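You operate a simulated robot arm through the tools that you are given. There is no shell and no other tool. Be economical: measure what you need, move in short steps, check, and stop when the job is done.

You are at the controls of a simulated two-armed robot. One attempt, no reset.

TASK
Take the lid off the bottle of distilled water and lay it down on the front of the wash counter.
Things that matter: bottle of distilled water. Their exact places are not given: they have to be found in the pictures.

It is judged by the outcome, as a careful person would: the job done as asked, and still so three seconds after it is handed in. It fails if anything else is knocked over, pushed out of place, dropped, spilled or broken. A push-on lid holds only when it is set on centred and level and pressed home; a screw cap is set on level and turned clockwise until tight.

THE ROBOT
Two 6-joint arms with two-finger grippers on one trunk, on a base that drives. Base frame: it is fixed to the floor where the robot stands at the start and does not move with it; the origin is under the middle of the robot, x ahead of it, y to its left, z up; the surface under the hand at the start is at about z = 880. Units: mm, degrees, N and s.
The left shoulder is at the start at [60, 143, 914], the right one opposite. With the tool pointing down near the work surface each hand reaches from about 300 to 720 mm from the robot's upright axis, wherever it stands, measured 20 degrees to its own side. Payload 2.45 kg a hand.
The tool frame of a hand sits at the grasp point between the pads (the TCP): z along the fingers, y along the line on which they close. The tips reach 26 mm beyond it. Largest opening 96 mm; the body of the gripper starts 69 mm behind the TCP.
Orientation is that of the tool frame in the base frame, as [roll, pitch, yaw] about the fixed x, y, z axes, in that order (R = Rz(yaw) Ry(pitch) Rx(roll)). With the fingers straight down and closing along the base's y, the tool's x points along the base's -x, its y along +y and its z along -z.

THE INTERFACE
- The arms move only by the tool apply_moves. It takes "left_rows", "right_rows" or both (then of equal length, played together; a hand with none holds still); each is a list of rows, each a list of 7 numbers: the shift along the tool's x, y, z in mm, then the turn, a rotation vector about the tool's x, y, z in degrees, then the finger opening in mm, from 0 to 96. In form: [[dx, dy, dz, rx, ry, rz, grip], ...]. A call has 1 to 20 rows; each row is the pose to reach, as a shift and turn from the pose commanded when the call began, along the tool's axes at that moment. A row lasts 0.2 s, in which the tool goes at most 50 mm and 8.6 degrees; a call with a longer step from one row to the next is refused whole, and so is a gripper value outside its range. A pose out of reach is approached as far as the arm can. The call stops where the force on the tool passes 40 N (or 10 N more than at its start, if that is more) or the arm is blocked; 0.2 s more then pass. The fingers move at their own pace and stop on an object; they squeeze with about 25 N. The grip force told is the motor's: it shows also when the fingers shut on nothing. Time passes only in rows, and 0.2 s behind the last, so rows that repeat a pose let the fingers close. The reply holds the time, the measured pose of the TCP, the force on the tool along the base axes, the opening and the grip force, in the units named above and with some noise, with the torque about the TCP (base axes, N m) and any sound that the robot's microphone picked up.
- Cameras (640 x 400 px; columns grow to the right, rows downward): "scene" is now at [143.9, -25.6, 1528.9]; the picture's right is [-0.19, -0.98, 0.00], its down [-0.67, 0.13, -0.73] and it looks along [0.72, -0.14, -0.68] (base axes); focal length 283 px, centre (320, 200). "left" rides on the left gripper at [82, -3, -98] in its tool frame; the picture's right is [0.04, 1.00, 0.00], its down [-0.73, 0.03, -0.68] and it looks along [-0.68, 0.03, 0.73] (tool axes); focal length 256 px, centre (320, 200). "right" rides on the right gripper at [82, 3, -98] in its tool frame; the picture's right is [-0.04, 1.00, 0.00], its down [-0.73, -0.03, -0.68] and it looks along [-0.68, -0.03, 0.73] (tool axes); focal length 256 px, centre (320, 200).
- camera(camera): a new picture of that camera. The clock stands still meanwhile.
- raise_lower(by): slides the trunk up (or, below 0, down) by that many mm; the arms and the scene camera ride with it, the base frame stays. It gives what a move gives, with no picture.
- roll_base(legs): drives the robot by 1 to 6 legs, each [ahead, turn to the left] in mm and degrees, along the robot's own axes; the way and the turn of a leg run together, so that a leg with both is an arc; at most 1500 mm and 180 degrees a leg. The arms and the cameras ride along, it lands a little off, and it stops where it bumps. It gives what a move gives.
- pan_tilt(pan, tilt): turns the head with the scene camera to pan (to the left, within 86 degrees either way) and tilt (down, from -29 to 69), counted from straight ahead of the robot. It gives what a move gives.
- locate(camera, pixels): there is no depth. For up to 12 entries [column, row, z] of the newest picture of that camera ("zoom" is the newest enlarged one), the place [x, y] in the base frame at which the ray of that pixel passes the height z, good to about 2 mm, but the place of the scene camera against the robot may be out by one fixed shift of up to 12 mm in any direction. The clock stands still meanwhile.
- zoom(camera, box): a new picture of the part [left, top, right, bottom] of that camera's present view, enlarged. The clock stands still meanwhile.
- sign_off(): hands the job in; it is judged then, once.

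Go step by step. Measure first, check grasps and placings, and put right what went wrong. The budget is 80 turns and 78 pictures, counting those below and the enlarged ones. Unless the task says otherwise, let go and move clear before handing in, and close with one line.

The tools are called after "Call:" as name(argument=value, ...) on one line, values as JSON. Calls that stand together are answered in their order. apply_moves: Moves the arms, as the interface text tells. Its arguments: {"type":"object","properties":{"left_rows":{"type":"array","items":{"type":"array","items":{"type":"number"}}},"right_rows":{"type":"array","items":{"type":"array","items":{"type":"number"}}}},"required":[]} The other tools are called the same way: raise_lower (by) slides the trunk up or down; roll_base (legs) drives the base; pan_tilt (pan, tilt) turns the head that bears the scene camera; camera (camera) takes a picture; locate (camera, pixels) gives the place at which the rays of pixels pass given heights; zoom (camera, box) takes an enlarged picture of a part of a camera's view; sign_off () hands the job in.

At the start:

```text
time_s: 0.0
left_eef_pos: [485.8, 151.6, 1223.8]
left_tcp_rot: [-180.0, -0.1, 179.7]
left_force: [-0.9, 0.2, 0.4]
left_torque: [-0.01, 0.01, -0.01]
left_width: 96.0
left_grip_force: 0.1
right_eef_pos: [408.7, -286.9, 1291.6]
right_tcp_rot: [179.9, 0.0, 179.8]
right_force: [0.0, 0.1, 0.1]
right_torque: [0.01, 0.01, -0.01]
right_width: 96.1
right_grip_force: 0.0
trunk travel left (down, up): [-539.0, 51.0]
robot x, y, heading: [-0.5, 0.6, 0.1]
head pan, tilt: [-11.0, 42.9]
```

scene: 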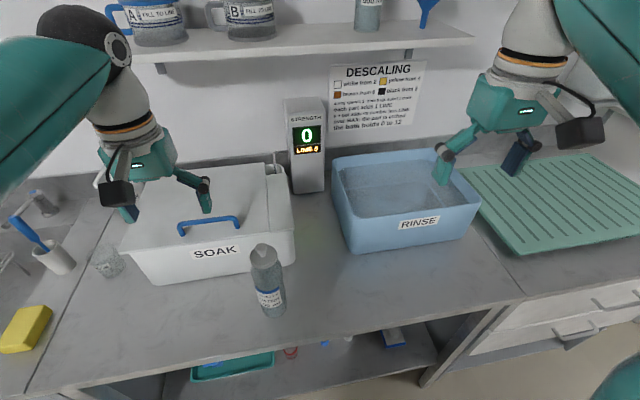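
right: 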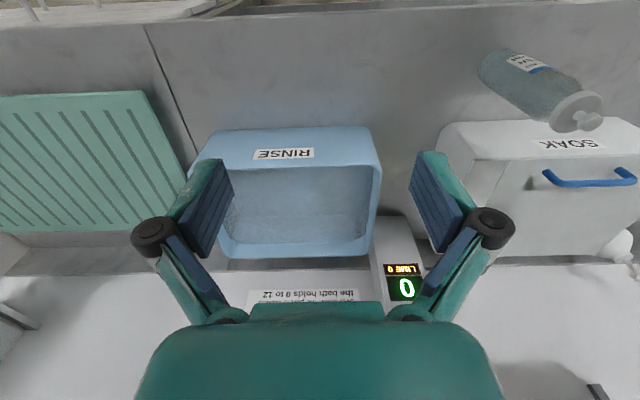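
left: 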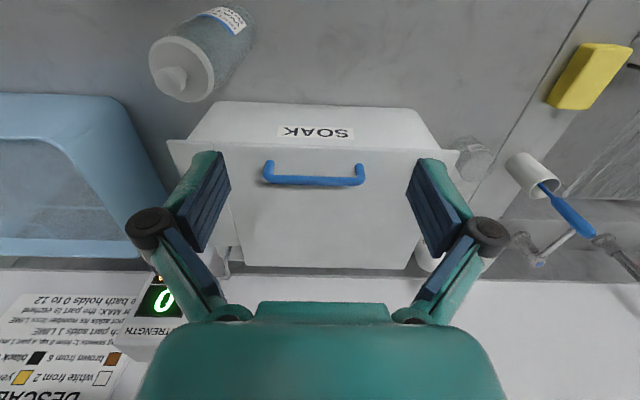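

The bottle stands in front of the SOAK bath at about (267,280) in the scene picture, and another one is on the shelf at (368,15). I'll enlarge both to read their labels and see the lid type.

Call:
zoom(camera="scene", box=[220, 230, 316, 326])

Call:
zoom(camera="left", box=[130, 0, 290, 110])

Call:
zoom(camera="scene", box=[330, 0, 450, 60])

```text
4.17 times, centred on (268, 278) of scene
```

zoom: 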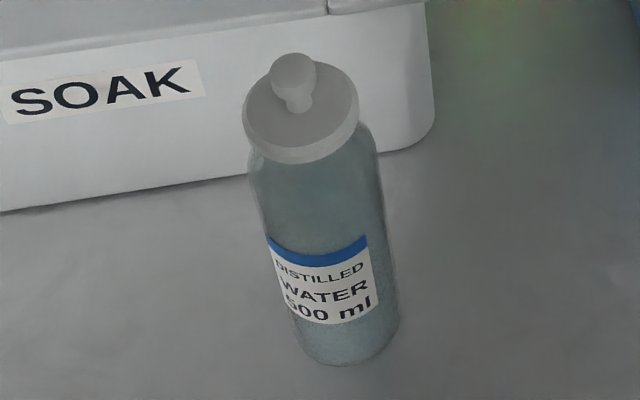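

```text
3.64 times, centred on (210, 55) of left
```

zoom: 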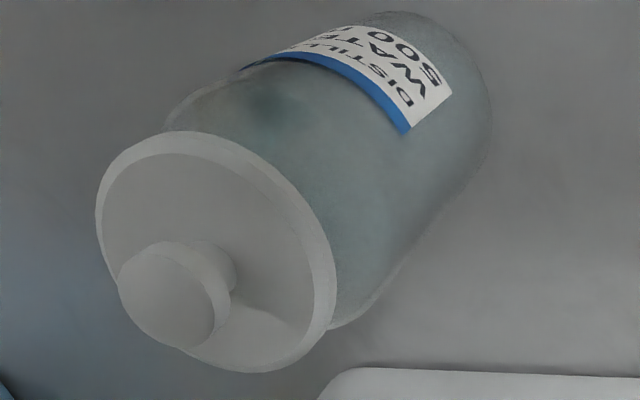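

```text
5.33 times, centred on (390, 30) of scene
```

zoom: 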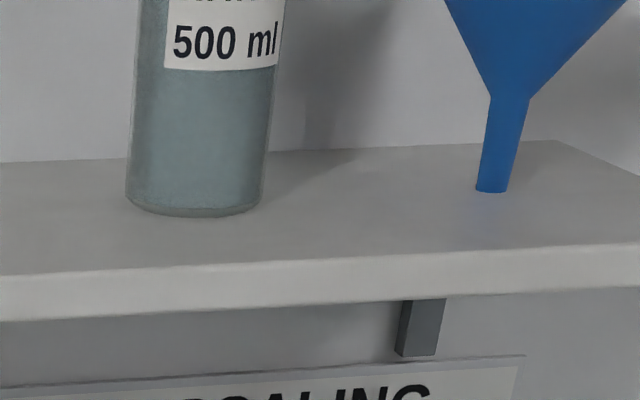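

The bottle at (267,280) reads "DISTILLED WATER 500 ml" and has a knobbed push-on lid; the shelf one I'll check by tilting up later. Now I'll triangulate the bottle base and lid with the scene and the left camera.

Call:
locate(camera="scene", pixels=[[263.5, 246, 1060], [263.5, 246, 1100], [263.5, 246, 1140], [265, 262, 1050], [265, 262, 1080], [265, 262, 1110], [273.5, 316.5, 880], [263, 309, 880], [286, 308, 880]])

Call:
locate(camera="left", pixels=[[168, 81, 1060], [168, 81, 1100], [168, 81, 1140], [183, 70, 1050], [183, 70, 1080], [183, 70, 1110], [230, 0, 880], [256, 22, 880]])

Call:
pan_tilt(pan=-11, tilt=20)

Call:
camera(camera="scene")

```text
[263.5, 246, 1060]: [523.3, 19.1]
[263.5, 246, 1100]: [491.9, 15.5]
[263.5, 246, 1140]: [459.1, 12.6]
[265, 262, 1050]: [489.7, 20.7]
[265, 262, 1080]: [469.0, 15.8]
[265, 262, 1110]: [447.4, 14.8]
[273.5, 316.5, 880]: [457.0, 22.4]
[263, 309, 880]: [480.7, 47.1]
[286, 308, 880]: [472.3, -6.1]
```

```text
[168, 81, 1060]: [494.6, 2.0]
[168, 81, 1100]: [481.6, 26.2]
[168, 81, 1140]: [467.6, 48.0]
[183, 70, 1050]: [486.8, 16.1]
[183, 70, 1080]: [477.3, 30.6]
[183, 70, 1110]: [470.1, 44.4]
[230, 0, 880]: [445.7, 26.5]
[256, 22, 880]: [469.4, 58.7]
```

```text
time_s: 0.9
left_eef_pos: [487.4, 150.6, 1224.3]
left_tcp_rot: [180.0, 0.0, 179.8]
left_force: [-0.9, 0.3, -0.1]
left_torque: [-0.02, -0.01, 0.02]
left_width: 95.9
left_grip_force: 0.1
right_eef_pos: [408.7, -287.1, 1290.3]
right_tcp_rot: [-180.0, 0.0, 179.7]
right_force: [-0.3, -0.2, -0.4]
right_torque: [-0.01, -0.01, -0.01]
right_width: 96.2
right_grip_force: 0.0
trunk travel left (down, up): [-539.0, 51.0]
robot x, y, heading: [2.1, 1.9, -0.0]
head pan, tilt: [-11.0, 20.0]
```

```text
71 pictures are left
```

scene: 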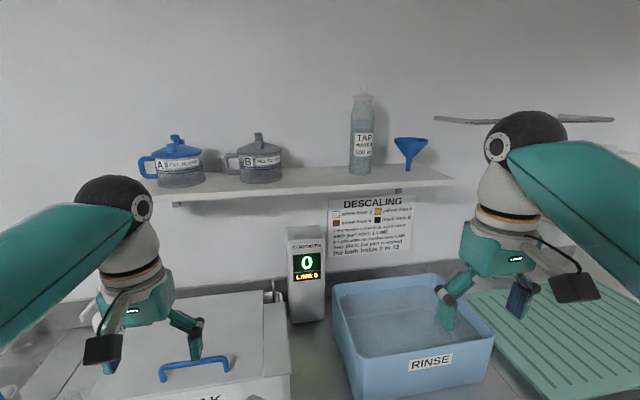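

The shelf bottle reads TAP, so the counter bottle is the right one. Its knob is near (485,20), z≈1095. I'll move the left hand over that line, staying high, for a closer look.

Call:
apply_moves(left_rows=[[12, -33, 0, 0, 0, 0, 96], [24, -66, 0, 0, 0, 0, 96], [36, -99, 0, 0, 0, 0, 96], [47, -130, 0, 0, 0, 0, 96], [47, -130, 0, 0, 0, 0, 96]])

Call:
pan_tilt(pan=-5, tilt=50)

Call:
camera(camera="left")

Call:
camera(camera="scene")

```text
time_s: 2.1
left_eef_pos: [439.5, 20.3, 1224.2]
left_tcp_rot: [180.0, 0.0, 179.7]
left_force: [-0.8, -0.5, 0.3]
left_torque: [-0.02, 0.01, -0.02]
left_width: 96.1
left_grip_force: 0.1
right_eef_pos: [409.2, -287.6, 1291.5]
right_tcp_rot: [180.0, -0.1, 179.7]
right_force: [0.0, 0.7, -1.1]
right_torque: [0.01, -0.02, 0.0]
right_width: 95.8
right_grip_force: 0.1
trunk travel left (down, up): [-539.0, 51.0]
robot x, y, heading: [-0.9, -0.1, 0.0]
head pan, tilt: [-11.0, 20.0]
```

```text
time_s: 3.0
left_eef_pos: [438.3, 19.8, 1224.1]
left_tcp_rot: [-180.0, 0.1, 179.8]
left_force: [-0.5, -0.7, 0.6]
left_torque: [0.01, -0.03, 0.01]
left_width: 95.8
left_grip_force: 0.0
right_eef_pos: [408.6, -287.2, 1292.1]
right_tcp_rot: [180.0, 0.1, 179.7]
right_force: [0.3, 0.0, -0.2]
right_torque: [0.03, -0.01, 0.02]
right_width: 95.9
right_grip_force: 0.1
trunk travel left (down, up): [-539.0, 51.0]
robot x, y, heading: [0.4, 1.8, -0.0]
head pan, tilt: [-5.0, 50.0]
```

```text
70 pictures are left
```

left: 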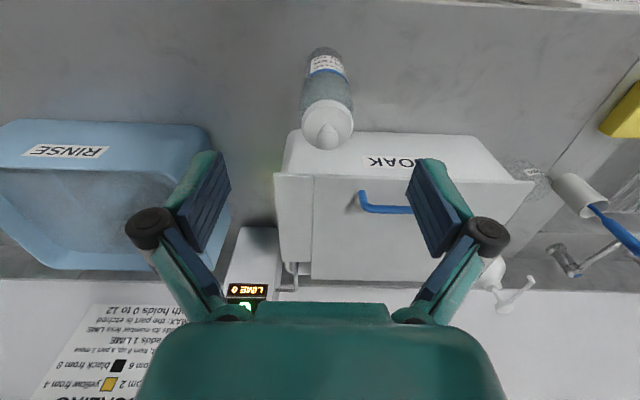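

```text
69 pictures are left
```

scene: 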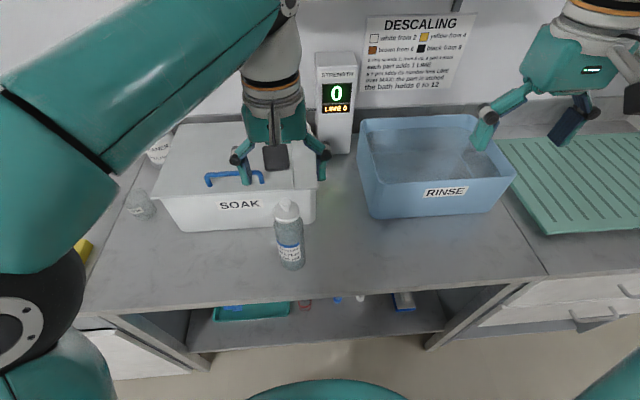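

The bottle lid is well in view now at (327,130) in the left camera. I'll enlarge it for measurement.

Call:
zoom(camera="left", box=[277, 35, 373, 155])

Call:
zoom(camera="scene", box=[250, 190, 330, 280])

```text
3.33 times, centred on (325, 95) of left
```

zoom: 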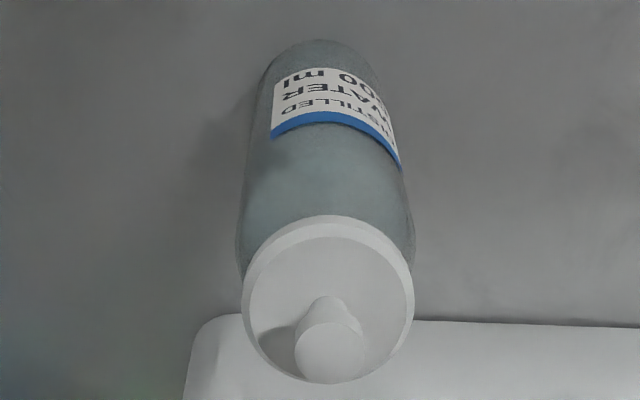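

```text
4.44 times, centred on (290, 235) of scene
```

zoom: 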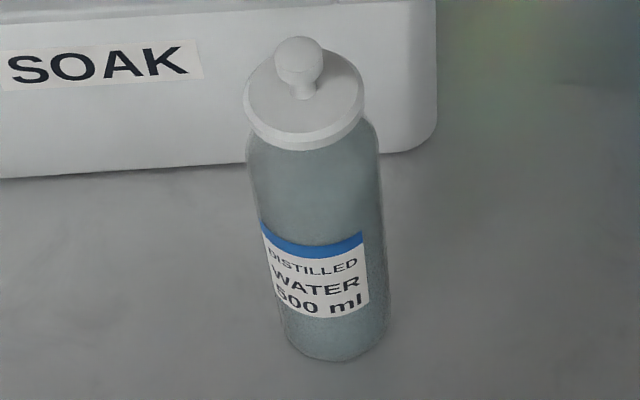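

Next I'll locate knob top, lid rim edges and the base edge at several heights from the left camera.

Call:
locate(camera="left", pixels=[[328.3, 140.6, 1060], [328.3, 140.6, 1080], [328.3, 140.6, 1100], [328.3, 125, 1040], [328.3, 125, 1060], [328.3, 125, 1080], [301.9, 124.4, 1060], [353.2, 124.4, 1060], [325, 47.6, 880], [308, 57, 880], [342, 57, 880]])

Call:
locate(camera="scene", pixels=[[285.3, 204, 1060], [285.3, 204, 1080], [285.3, 204, 1100], [286.3, 210.5, 1040], [286.3, 210.5, 1060], [286.3, 210.5, 1080], [293, 271, 880], [273.5, 210.5, 1060], [299.8, 210.5, 1060]])

```text
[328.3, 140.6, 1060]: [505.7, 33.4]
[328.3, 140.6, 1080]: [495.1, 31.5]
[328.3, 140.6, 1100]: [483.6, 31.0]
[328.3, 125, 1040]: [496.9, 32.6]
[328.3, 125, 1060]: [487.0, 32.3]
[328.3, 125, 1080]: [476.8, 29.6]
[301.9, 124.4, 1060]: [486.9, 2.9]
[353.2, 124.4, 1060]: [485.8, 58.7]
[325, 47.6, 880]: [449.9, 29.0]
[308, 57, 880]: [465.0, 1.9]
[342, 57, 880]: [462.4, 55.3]
```

```text
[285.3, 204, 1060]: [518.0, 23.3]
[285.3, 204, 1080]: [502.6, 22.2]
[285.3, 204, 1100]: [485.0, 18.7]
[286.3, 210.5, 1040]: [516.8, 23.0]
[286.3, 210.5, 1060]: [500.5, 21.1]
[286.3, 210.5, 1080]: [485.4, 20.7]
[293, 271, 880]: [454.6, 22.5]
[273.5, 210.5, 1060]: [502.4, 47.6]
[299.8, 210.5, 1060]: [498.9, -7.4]
```

From the hand camera, the axis is about (479,30.5), lid disc top z≈1078, and knob top z≈1107 with a diameter of about 22 mm. I'll move above it at TCP z≈1155 and look again.

Call:
apply_moves(left_rows=[[-20, 5, 0, 0, 0, 0, 80], [-40, 10.5, 0, 0, 0, 0, 70], [-40, 10.5, 35, 0, 0, 0, 60], [-40, 10.5, 69, 0, 0, 0, 60], [-40, 10.5, 69, 0, 0, 0, 60]])

Call:
camera(camera="left")

Call:
zoom(camera="scene", box=[210, 130, 370, 280])

```text
time_s: 4.2
left_eef_pos: [478.4, 32.3, 1155.9]
left_tcp_rot: [-180.0, 0.0, 179.8]
left_force: [0.5, 0.3, 0.6]
left_torque: [0.0, 0.03, 0.01]
left_width: 59.8
left_grip_force: 0.0
right_eef_pos: [407.3, -287.4, 1291.3]
right_tcp_rot: [179.9, 0.0, 179.8]
right_force: [0.0, 0.0, 0.1]
right_torque: [-0.03, -0.03, -0.04]
right_width: 96.0
right_grip_force: 0.0
trunk travel left (down, up): [-539.0, 51.0]
robot x, y, heading: [0.0, 4.1, -0.0]
head pan, tilt: [-5.0, 50.0]
```

```text
66 pictures are left
```

left: 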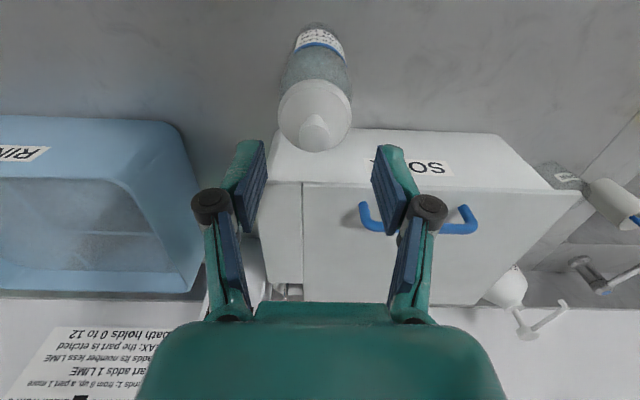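

```text
2.67 times, centred on (290, 205) of scene
```

zoom: 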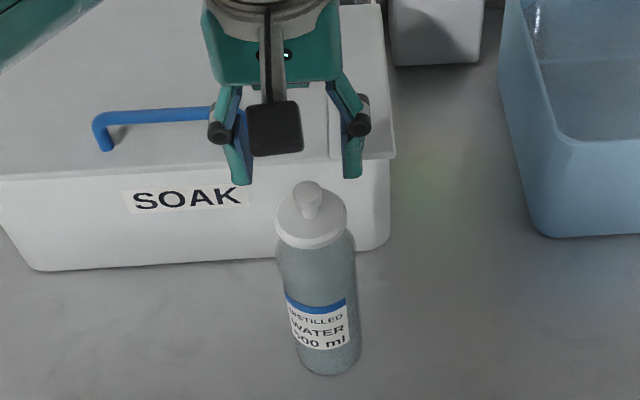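

The knob top is near (315,140) and the finger midline near column 320. I'll enlarge and locate.

Call:
zoom(camera="left", box=[235, 60, 395, 160])

Call:
locate(camera="left", pixels=[[315, 137, 1070], [315, 137, 1090], [315, 137, 1105], [315, 137, 1120], [315, 115, 1070], [315, 115, 1080], [315, 115, 1090]])

```text
4.00 times, centred on (315, 110) of left
```

zoom: 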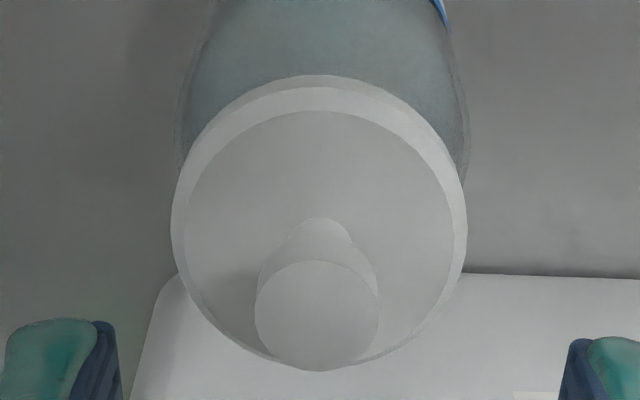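

```text
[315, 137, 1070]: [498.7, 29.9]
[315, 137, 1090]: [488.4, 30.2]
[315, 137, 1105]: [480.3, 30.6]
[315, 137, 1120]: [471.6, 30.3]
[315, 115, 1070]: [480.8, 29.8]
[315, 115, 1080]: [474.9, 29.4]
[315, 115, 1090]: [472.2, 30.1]
```

The knob is 20 mm wide at about (480,30), with its top at z≈1106 and the disc at z≈1077. I'll descend 45 mm with fingers open to straddle it, leaving the tips just above the disc, and check before closing.

Call:
apply_moves(left_rows=[[-1.5, 0, 15, 0, 0, 0, 60], [-1.5, 0, 30, 0, 0, 0, 55], [-1.5, 0, 40, 0, 0, 0, 50], [-1.5, 0, 45, 0, 0, 0, 45], [-1.5, 0, 45, 0, 0, 0, 40]])

Call:
zoom(camera="left", box=[220, 60, 420, 220])

Call:
zoom(camera="scene", box=[230, 150, 350, 280])

```text
time_s: 5.4
left_eef_pos: [479.6, 30.9, 1109.3]
left_tcp_rot: [180.0, 0.0, 179.7]
left_force: [0.9, -0.5, -0.2]
left_torque: [0.03, -0.01, -0.02]
left_width: 40.3
left_grip_force: 0.1
right_eef_pos: [408.8, -288.3, 1290.0]
right_tcp_rot: [-180.0, -0.1, 179.7]
right_force: [-0.4, 0.5, 0.0]
right_torque: [0.01, 0.0, -0.05]
right_width: 95.9
right_grip_force: 0.1
trunk travel left (down, up): [-539.0, 51.0]
robot x, y, heading: [-0.1, -1.0, -0.1]
head pan, tilt: [-5.0, 50.0]
```

```text
2.50 times, centred on (320, 140) of left
```

zoom: 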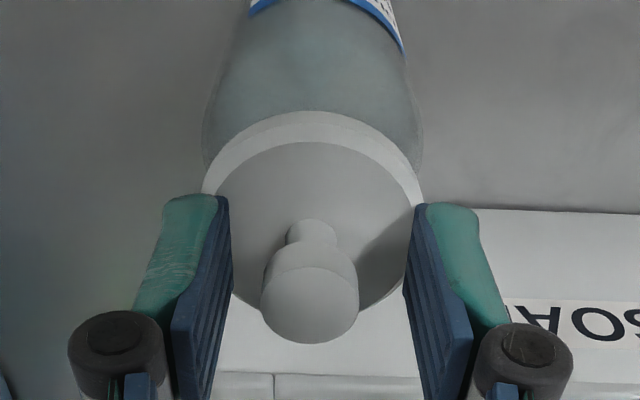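

```text
3.08 times, centred on (290, 215) of scene
```

zoom: 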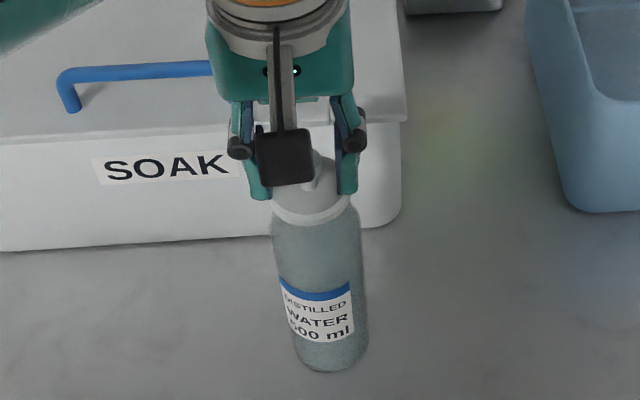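

The fingers straddle the knob; it sits about 1.8 mm off the midline (column 311 against 320 in the enlargement). I'll shift and close gently.

Call:
apply_moves(left_rows=[[0, -1.8, 0, 0, 0, 0, 36], [0, -1.8, 0, 0, 0, 0, 30], [0, -1.8, 0, 0, 0, 0, 26], [0, -1.8, 0, 0, 0, 0, 23], [0, -1.8, 0, 0, 0, 0, 20], [0, -1.8, 0, 0, 0, 0, 10], [0, -1.8, 0, 0, 0, 0, 0], [0, -1.8, 0, 0, 0, 0, 0]])

Call:
zoom(camera="left", box=[220, 60, 420, 220])

```text
time_s: 7.2
left_eef_pos: [481.5, 28.7, 1110.7]
left_tcp_rot: [-180.0, 0.0, 179.7]
left_force: [-0.3, -0.7, 2.4]
left_torque: [0.0, 0.02, 0.09]
left_width: 13.4
left_grip_force: 24.6
right_eef_pos: [407.2, -286.8, 1291.5]
right_tcp_rot: [-179.9, 0.0, 179.7]
right_force: [0.1, 0.2, 0.1]
right_torque: [-0.04, -0.01, 0.0]
right_width: 95.9
right_grip_force: 0.0
trunk travel left (down, up): [-539.0, 51.0]
robot x, y, heading: [-2.3, 2.4, 0.1]
head pan, tilt: [-5.0, 50.0]
```

```text
2.50 times, centred on (320, 140) of left
```

zoom: 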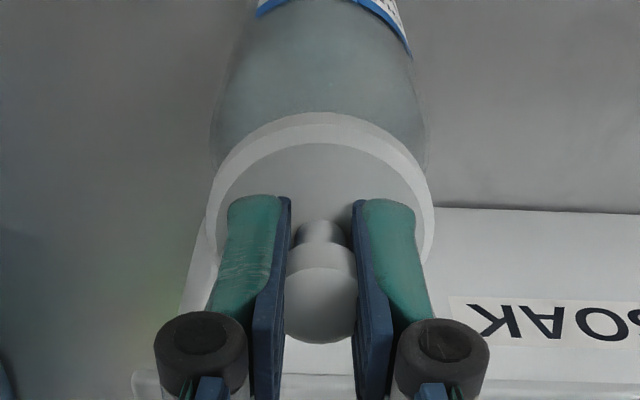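

The grip holds at 13.4 mm with 24.6 N on the knob. I'll lift a few millimetres slowly and see whether only the lid comes up.

Call:
apply_moves(left_rows=[[0, 0, -1, 0, 0, 0, 0], [0, 0, -2, 0, 0, 0, 0], [0, 0, -3, 0, 0, 0, 0], [0, 0, -4, 0, 0, 0, 0], [0, 0, -5, 0, 0, 0, 0], [0, 0, -6, 0, 0, 0, 0]])

Call:
zoom(camera="scene", box=[230, 150, 350, 280])

Call:
zoom(camera="left", box=[220, 60, 420, 220])

```text
time_s: 8.6
left_eef_pos: [479.2, 28.1, 1116.5]
left_tcp_rot: [179.9, 0.0, 179.7]
left_force: [0.3, 0.4, 0.2]
left_torque: [-0.02, 0.02, 0.02]
left_width: 13.7
left_grip_force: 24.3
right_eef_pos: [408.3, -288.6, 1291.6]
right_tcp_rot: [180.0, 0.1, 179.7]
right_force: [-1.0, 0.6, -0.6]
right_torque: [-0.02, 0.02, 0.02]
right_width: 96.2
right_grip_force: 0.1
trunk travel left (down, up): [-539.0, 51.0]
robot x, y, heading: [0.9, -2.5, 0.2]
head pan, tilt: [-5.0, 50.0]
heard: snap
```

```text
3.08 times, centred on (290, 215) of scene
```

zoom: 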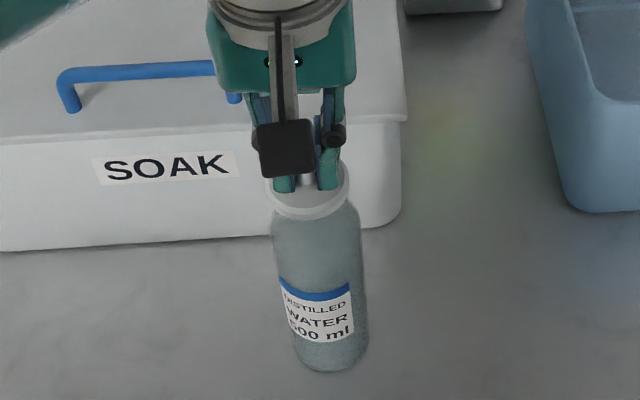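

```text
2.50 times, centred on (320, 140) of left
```

zoom: 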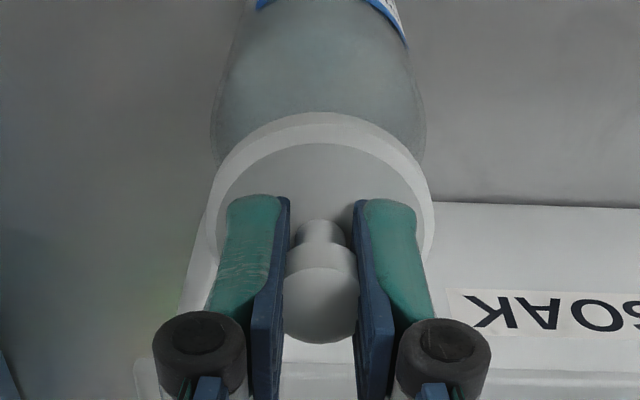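

The snap was heard, the bottle stays put and the lid has risen with the hand. I'll lift straight up on to clear the mouth, then look.

Call:
apply_moves(left_rows=[[0, 0, -5, 0, 0, 0, 0], [0, 0, -12, 0, 0, 0, 0], [0, 0, -22, 0, 0, 0, 0], [0, 0, -34, 0, 0, 0, 0], [0, 0, -46, 0, 0, 0, 0], [0, 0, -58, 0, 0, 0, 0], [0, 0, -70, 0, 0, 0, 0], [0, 0, -70, 0, 0, 0, 0]])

Call:
camera(camera="scene")

Call:
camera(camera="left")

```text
time_s: 10.4
left_eef_pos: [481.2, 28.6, 1187.3]
left_tcp_rot: [180.0, 0.1, 179.7]
left_force: [-0.2, -0.2, 0.3]
left_torque: [0.02, 0.01, 0.01]
left_width: 13.7
left_grip_force: 25.2
right_eef_pos: [409.1, -288.5, 1291.4]
right_tcp_rot: [-180.0, 0.0, 179.6]
right_force: [0.1, -0.4, -0.3]
right_torque: [-0.02, 0.01, 0.0]
right_width: 95.8
right_grip_force: 0.0
trunk travel left (down, up): [-539.0, 51.0]
robot x, y, heading: [-1.5, 0.4, -0.3]
head pan, tilt: [-5.0, 50.0]
```

```text
58 pictures are left
```

scene: 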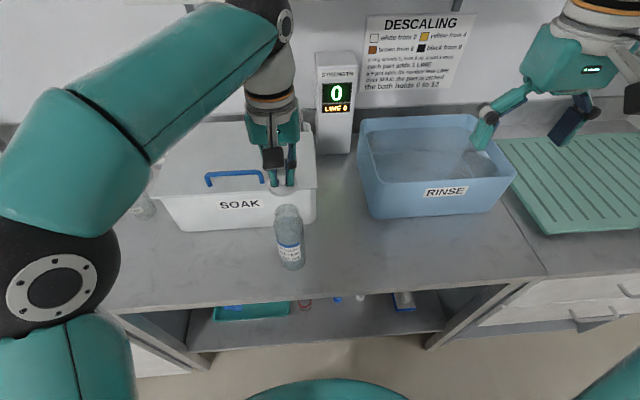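

```text
57 pictures are left
```

left: 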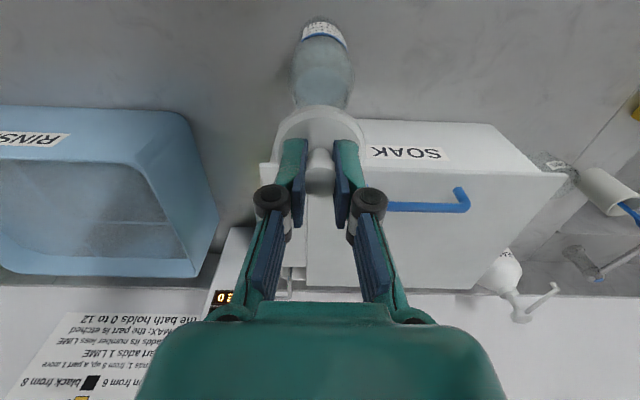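

The lid is off and held; the bottle stands open. I'll find the front edge of the counter and check the lid's underside.

Call:
zoom(camera="scene", box=[240, 140, 340, 220])

Call:
locate(camera="scene", pixels=[[190, 304, 880], [250, 299, 880], [290, 295, 880], [350, 291, 880], [230, 262, 880], [215, 233, 880], [146, 218, 880]])

```text
5.00 times, centred on (290, 180) of scene
```

zoom: 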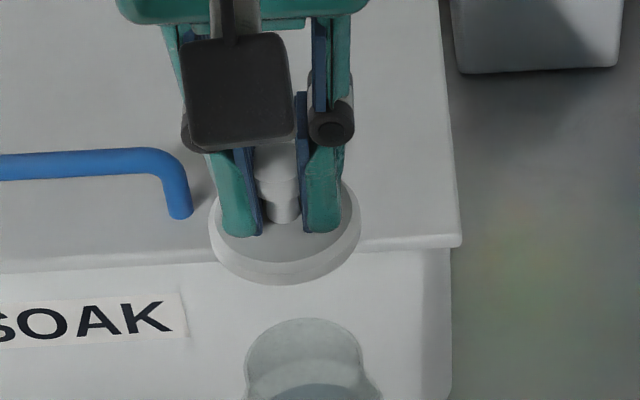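

```text
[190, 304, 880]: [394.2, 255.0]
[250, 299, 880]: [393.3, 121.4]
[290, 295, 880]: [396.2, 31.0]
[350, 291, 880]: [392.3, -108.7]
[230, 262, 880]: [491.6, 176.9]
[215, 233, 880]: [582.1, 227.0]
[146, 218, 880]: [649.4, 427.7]
```

The front edge lies at x≈392 and the bath's front at x≈580. I'll carry the lid over to a clear patch at about (455,150), and come down to TCP z≈960.

Call:
apply_moves(left_rows=[[6, 30, 0, 0, 0, 0, 0], [12, 60, 0, 0, 0, 0, 0], [19, 90, 0, 0, 0, 0, 0], [25, 121, 0, 0, 0, 0, 0], [25, 121, 30, 0, 0, 0, 0], [25, 121, 65, 0, 0, 0, 0], [25, 121, 100, 0, 0, 0, 0], [25, 121, 135, 0, 0, 0, 0], [25, 121, 170, 0, 0, 0, 0], [25, 121, 200, 0, 0, 0, 0], [25, 121, 226, 0, 0, 0, 0], [25, 121, 226, 0, 0, 0, 0]])

Call:
camera(camera="scene")

Call:
camera(camera="left")

```text
time_s: 13.0
left_eef_pos: [456.8, 150.7, 961.9]
left_tcp_rot: [179.9, 0.1, 179.8]
left_force: [-0.2, 0.4, 0.0]
left_torque: [-0.04, -0.03, -0.02]
left_width: 13.5
left_grip_force: 25.3
right_eef_pos: [406.7, -287.7, 1292.2]
right_tcp_rot: [-180.0, 0.0, 179.6]
right_force: [1.5, 0.7, 0.1]
right_torque: [-0.01, -0.01, 0.0]
right_width: 95.9
right_grip_force: 0.1
trunk travel left (down, up): [-539.0, 51.0]
robot x, y, heading: [-2.2, 0.5, -0.0]
head pan, tilt: [-5.0, 50.0]
```

```text
55 pictures are left
```

scene: 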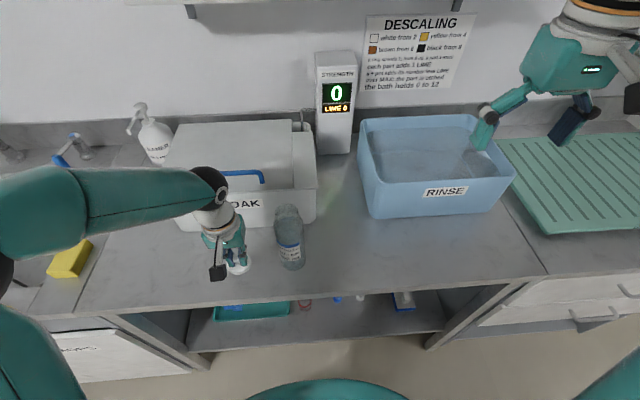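

```text
54 pictures are left
```

left: 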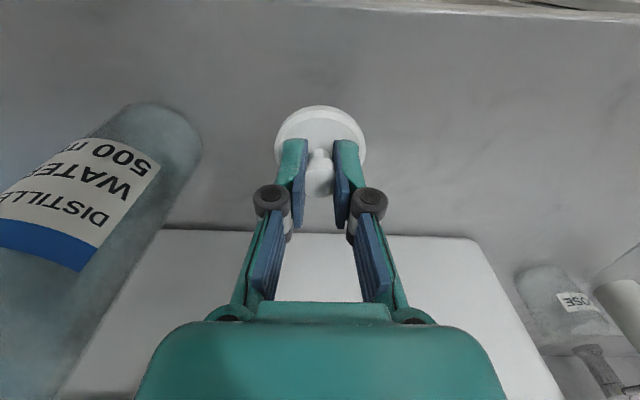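

The path is clear, with the lid above empty counter. I'll lower it in small steps and watch the force.

Call:
apply_moves(left_rows=[[0, 0, 8, 0, 0, 0, 0], [0, 0, 16, 0, 0, 0, 0], [0, 0, 22, 0, 0, 0, 0], [0, 0, 26, 0, 0, 0, 0], [0, 0, 30, 0, 0, 0, 0], [0, 0, 32, 0, 0, 0, 0]])

Call:
zoom(camera="scene", box=[190, 220, 290, 300])

```text
time_s: 14.4
left_eef_pos: [456.8, 151.3, 929.7]
left_tcp_rot: [179.9, 0.0, 179.7]
left_force: [-0.8, -0.2, 0.6]
left_torque: [0.01, 0.0, -0.01]
left_width: 13.6
left_grip_force: 25.4
right_eef_pos: [409.9, -288.6, 1291.4]
right_tcp_rot: [179.9, 0.0, 179.8]
right_force: [-0.6, 0.4, 0.5]
right_torque: [0.0, -0.03, 0.03]
right_width: 96.0
right_grip_force: 0.2
trunk travel left (down, up): [-539.0, 51.0]
robot x, y, heading: [0.4, 2.0, -0.3]
head pan, tilt: [-5.0, 50.0]
```

```text
5.00 times, centred on (240, 260) of scene
```

zoom: 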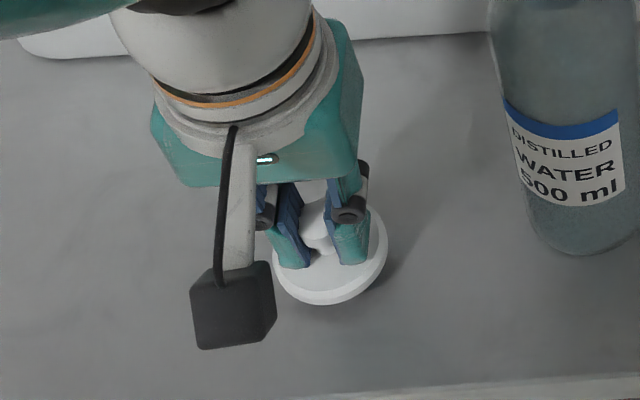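

No contact yet, and the shadow shows the lid only a little above the counter. I'll continue in 1 mm steps.

Call:
apply_moves(left_rows=[[0, 0, 1, 0, 0, 0, 0], [0, 0, 2, 0, 0, 0, 0], [0, 0, 3, 0, 0, 0, 0], [0, 0, 4, 0, 0, 0, 0], [0, 0, 5, 0, 0, 0, 0]])

```text
time_s: 15.6
left_eef_pos: [456.0, 151.2, 922.9]
left_tcp_rot: [-180.0, -0.1, 179.7]
left_force: [-0.7, -0.3, 0.1]
left_torque: [-0.02, -0.02, 0.0]
left_width: 13.7
left_grip_force: 24.9
right_eef_pos: [407.9, -288.9, 1292.5]
right_tcp_rot: [-179.9, 0.0, 179.7]
right_force: [-0.3, 0.6, -0.8]
right_torque: [-0.04, 0.02, 0.04]
right_width: 96.0
right_grip_force: 0.0
trunk travel left (down, up): [-539.0, 51.0]
robot x, y, heading: [2.6, -0.2, 0.0]
head pan, tilt: [-5.0, 50.0]
```

Still no contact at TCP z≈923.5; I'll go on in 1 mm steps.

Call:
apply_moves(left_rows=[[0, 0, 1, 0, 0, 0, 0], [0, 0, 2, 0, 0, 0, 0], [0, 0, 3, 0, 0, 0, 0], [0, 0, 3, 0, 0, 0, 0]])

Call:
zoom(camera="scene", box=[215, 235, 275, 285])

```text
time_s: 16.6
left_eef_pos: [455.5, 152.6, 920.6]
left_tcp_rot: [-180.0, -0.1, 179.7]
left_force: [0.2, -0.1, -0.4]
left_torque: [0.0, 0.0, -0.01]
left_width: 13.6
left_grip_force: 25.0
right_eef_pos: [407.9, -287.5, 1290.5]
right_tcp_rot: [179.9, 0.0, 179.7]
right_force: [-0.6, -0.2, -0.6]
right_torque: [-0.02, -0.01, 0.0]
right_width: 96.1
right_grip_force: 0.1
trunk travel left (down, up): [-539.0, 51.0]
robot x, y, heading: [-0.5, 0.6, 0.2]
head pan, tilt: [-5.0, 50.0]
```

```text
8.00 times, centred on (245, 260) of scene
```

zoom: 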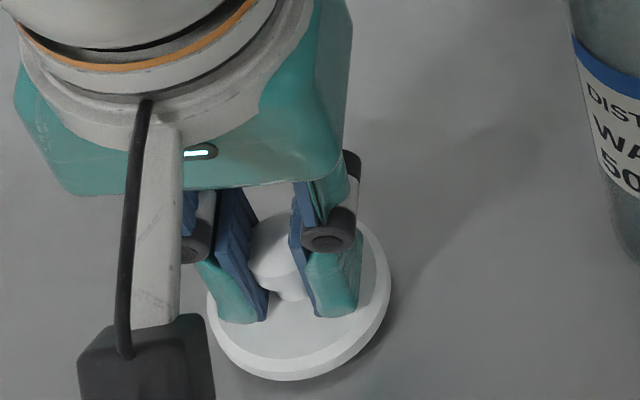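

Call:
apply_moves(left_rows=[[0, 0, 1, 0, 0, 0, 0], [0, 0, 2, 0, 0, 0, 0], [0, 0, 3, 0, 0, 0, 0], [0, 0, 3, 0, 0, 0, 0]])

```text
time_s: 17.6
left_eef_pos: [456.6, 151.8, 918.0]
left_tcp_rot: [180.0, 0.0, 179.7]
left_force: [-0.3, 0.4, -0.1]
left_torque: [-0.01, 0.01, -0.02]
left_width: 13.7
left_grip_force: 24.7
right_eef_pos: [408.5, -287.8, 1290.6]
right_tcp_rot: [-180.0, 0.0, 179.7]
right_force: [0.3, 0.5, 0.0]
right_torque: [-0.02, 0.0, -0.05]
right_width: 96.0
right_grip_force: 0.0
trunk travel left (down, up): [-539.0, 51.0]
robot x, y, heading: [-1.9, -0.6, 0.1]
head pan, tilt: [-5.0, 50.0]
```

No force yet at z≈917.5; continuing the same way.

Call:
apply_moves(left_rows=[[0, 0, 1, 0, 0, 0, 0], [0, 0, 2, 0, 0, 0, 0], [0, 0, 2, 0, 0, 0, 0]])

Call:
zoom(camera="scene", box=[215, 235, 275, 285])

```text
time_s: 18.4
left_eef_pos: [456.4, 151.7, 915.3]
left_tcp_rot: [-179.9, 0.0, 179.7]
left_force: [0.6, 0.0, -0.2]
left_torque: [0.01, -0.03, -0.02]
left_width: 13.7
left_grip_force: 25.5
right_eef_pos: [409.4, -288.2, 1291.1]
right_tcp_rot: [179.9, 0.1, 179.8]
right_force: [-0.4, -0.1, 0.1]
right_torque: [-0.02, 0.02, -0.02]
right_width: 96.0
right_grip_force: 0.1
trunk travel left (down, up): [-539.0, 51.0]
robot x, y, heading: [1.5, 2.9, -0.1]
head pan, tilt: [-5.0, 50.0]
```

```text
8.00 times, centred on (245, 260) of scene
```

zoom: 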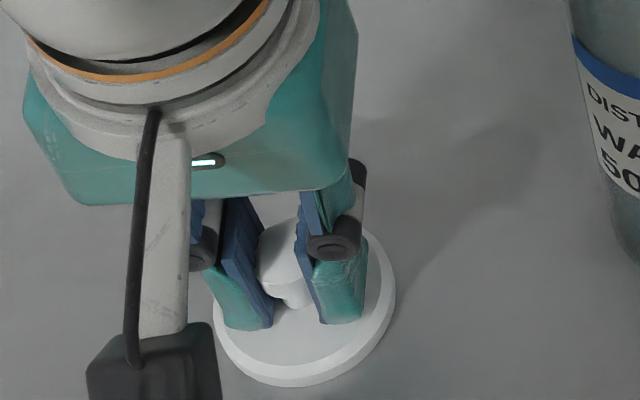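

Very near now: the shadow gap under the rim is almost gone. I'll go further by 1 mm steps.

Call:
apply_moves(left_rows=[[0, 0, 1, 0, 0, 0, 0], [0, 0, 2, 0, 0, 0, 0], [0, 0, 2, 0, 0, 0, 0]])

```text
time_s: 19.2
left_eef_pos: [455.9, 150.5, 914.9]
left_tcp_rot: [180.0, 0.0, 179.7]
left_force: [-1.8, 0.1, 13.7]
left_torque: [-0.01, 0.09, 0.0]
left_width: 13.8
left_grip_force: 25.0
right_eef_pos: [407.0, -287.8, 1291.3]
right_tcp_rot: [-180.0, 0.0, 179.7]
right_force: [0.3, 0.1, 0.3]
right_torque: [0.01, -0.03, 0.02]
right_width: 96.0
right_grip_force: 0.0
trunk travel left (down, up): [-539.0, 51.0]
robot x, y, heading: [-0.9, -0.1, 0.2]
head pan, tilt: [-5.0, 50.0]
```

Contact: 13.7 N upward, so the lid rests on the counter. I'll ease up slightly, open, and rise straight up.

Call:
apply_moves(left_rows=[[0, 0, -0.8, 0, 0, 0, 0], [0, 0, -0.8, 0, 0, 0, 16], [0, 0, -0.8, 0, 0, 0, 24], [0, 0, -0.8, 0, 0, 0, 34], [0, 0, -0.8, 0, 0, 0, 40], [0, 0, -10, 0, 0, 0, 40], [0, 0, -25, 0, 0, 0, 40], [0, 0, -50, 0, 0, 0, 40], [0, 0, -85, 0, 0, 0, 40], [0, 0, -125, 0, 0, 0, 40], [0, 0, -170, 0, 0, 0, 40], [0, 0, -215, 0, 0, 0, 40], [0, 0, -260, 0, 0, 0, 40], [0, 0, -260, 0, 0, 0, 40]])

Call:
camera(camera="scene")

Call:
camera(camera="left")

```text
time_s: 22.2
left_eef_pos: [455.0, 152.4, 1173.4]
left_tcp_rot: [-180.0, 0.1, 179.6]
left_force: [1.0, 0.2, -0.8]
left_torque: [0.01, 0.02, 0.0]
left_width: 40.0
left_grip_force: 0.1
right_eef_pos: [408.8, -287.9, 1290.6]
right_tcp_rot: [-180.0, 0.0, 179.7]
right_force: [-0.2, 0.5, -0.8]
right_torque: [-0.01, -0.03, 0.02]
right_width: 95.8
right_grip_force: 0.1
trunk travel left (down, up): [-539.0, 51.0]
robot x, y, heading: [-3.1, 0.1, -0.0]
head pan, tilt: [-5.0, 50.0]
```

```text
50 pictures are left
```

scene: 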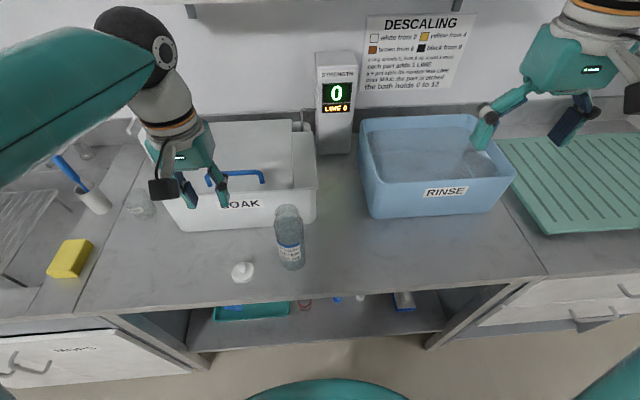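

```text
49 pictures are left
```

left: 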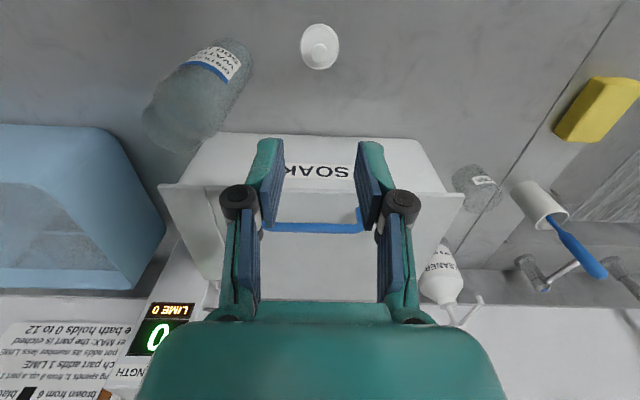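

The lid rests flat on the front of the counter at (242,271) in the scene picture. The bottle stands open and unmoved at (290,240), and the hand is clear, so I'm handing in.

Call:
sign_off()

```text
The job is handed in.
```

The lid is off the distilled water bottle and lying flat on the front of the wash counter; the bottle is still upright and nothing else was disturbed.
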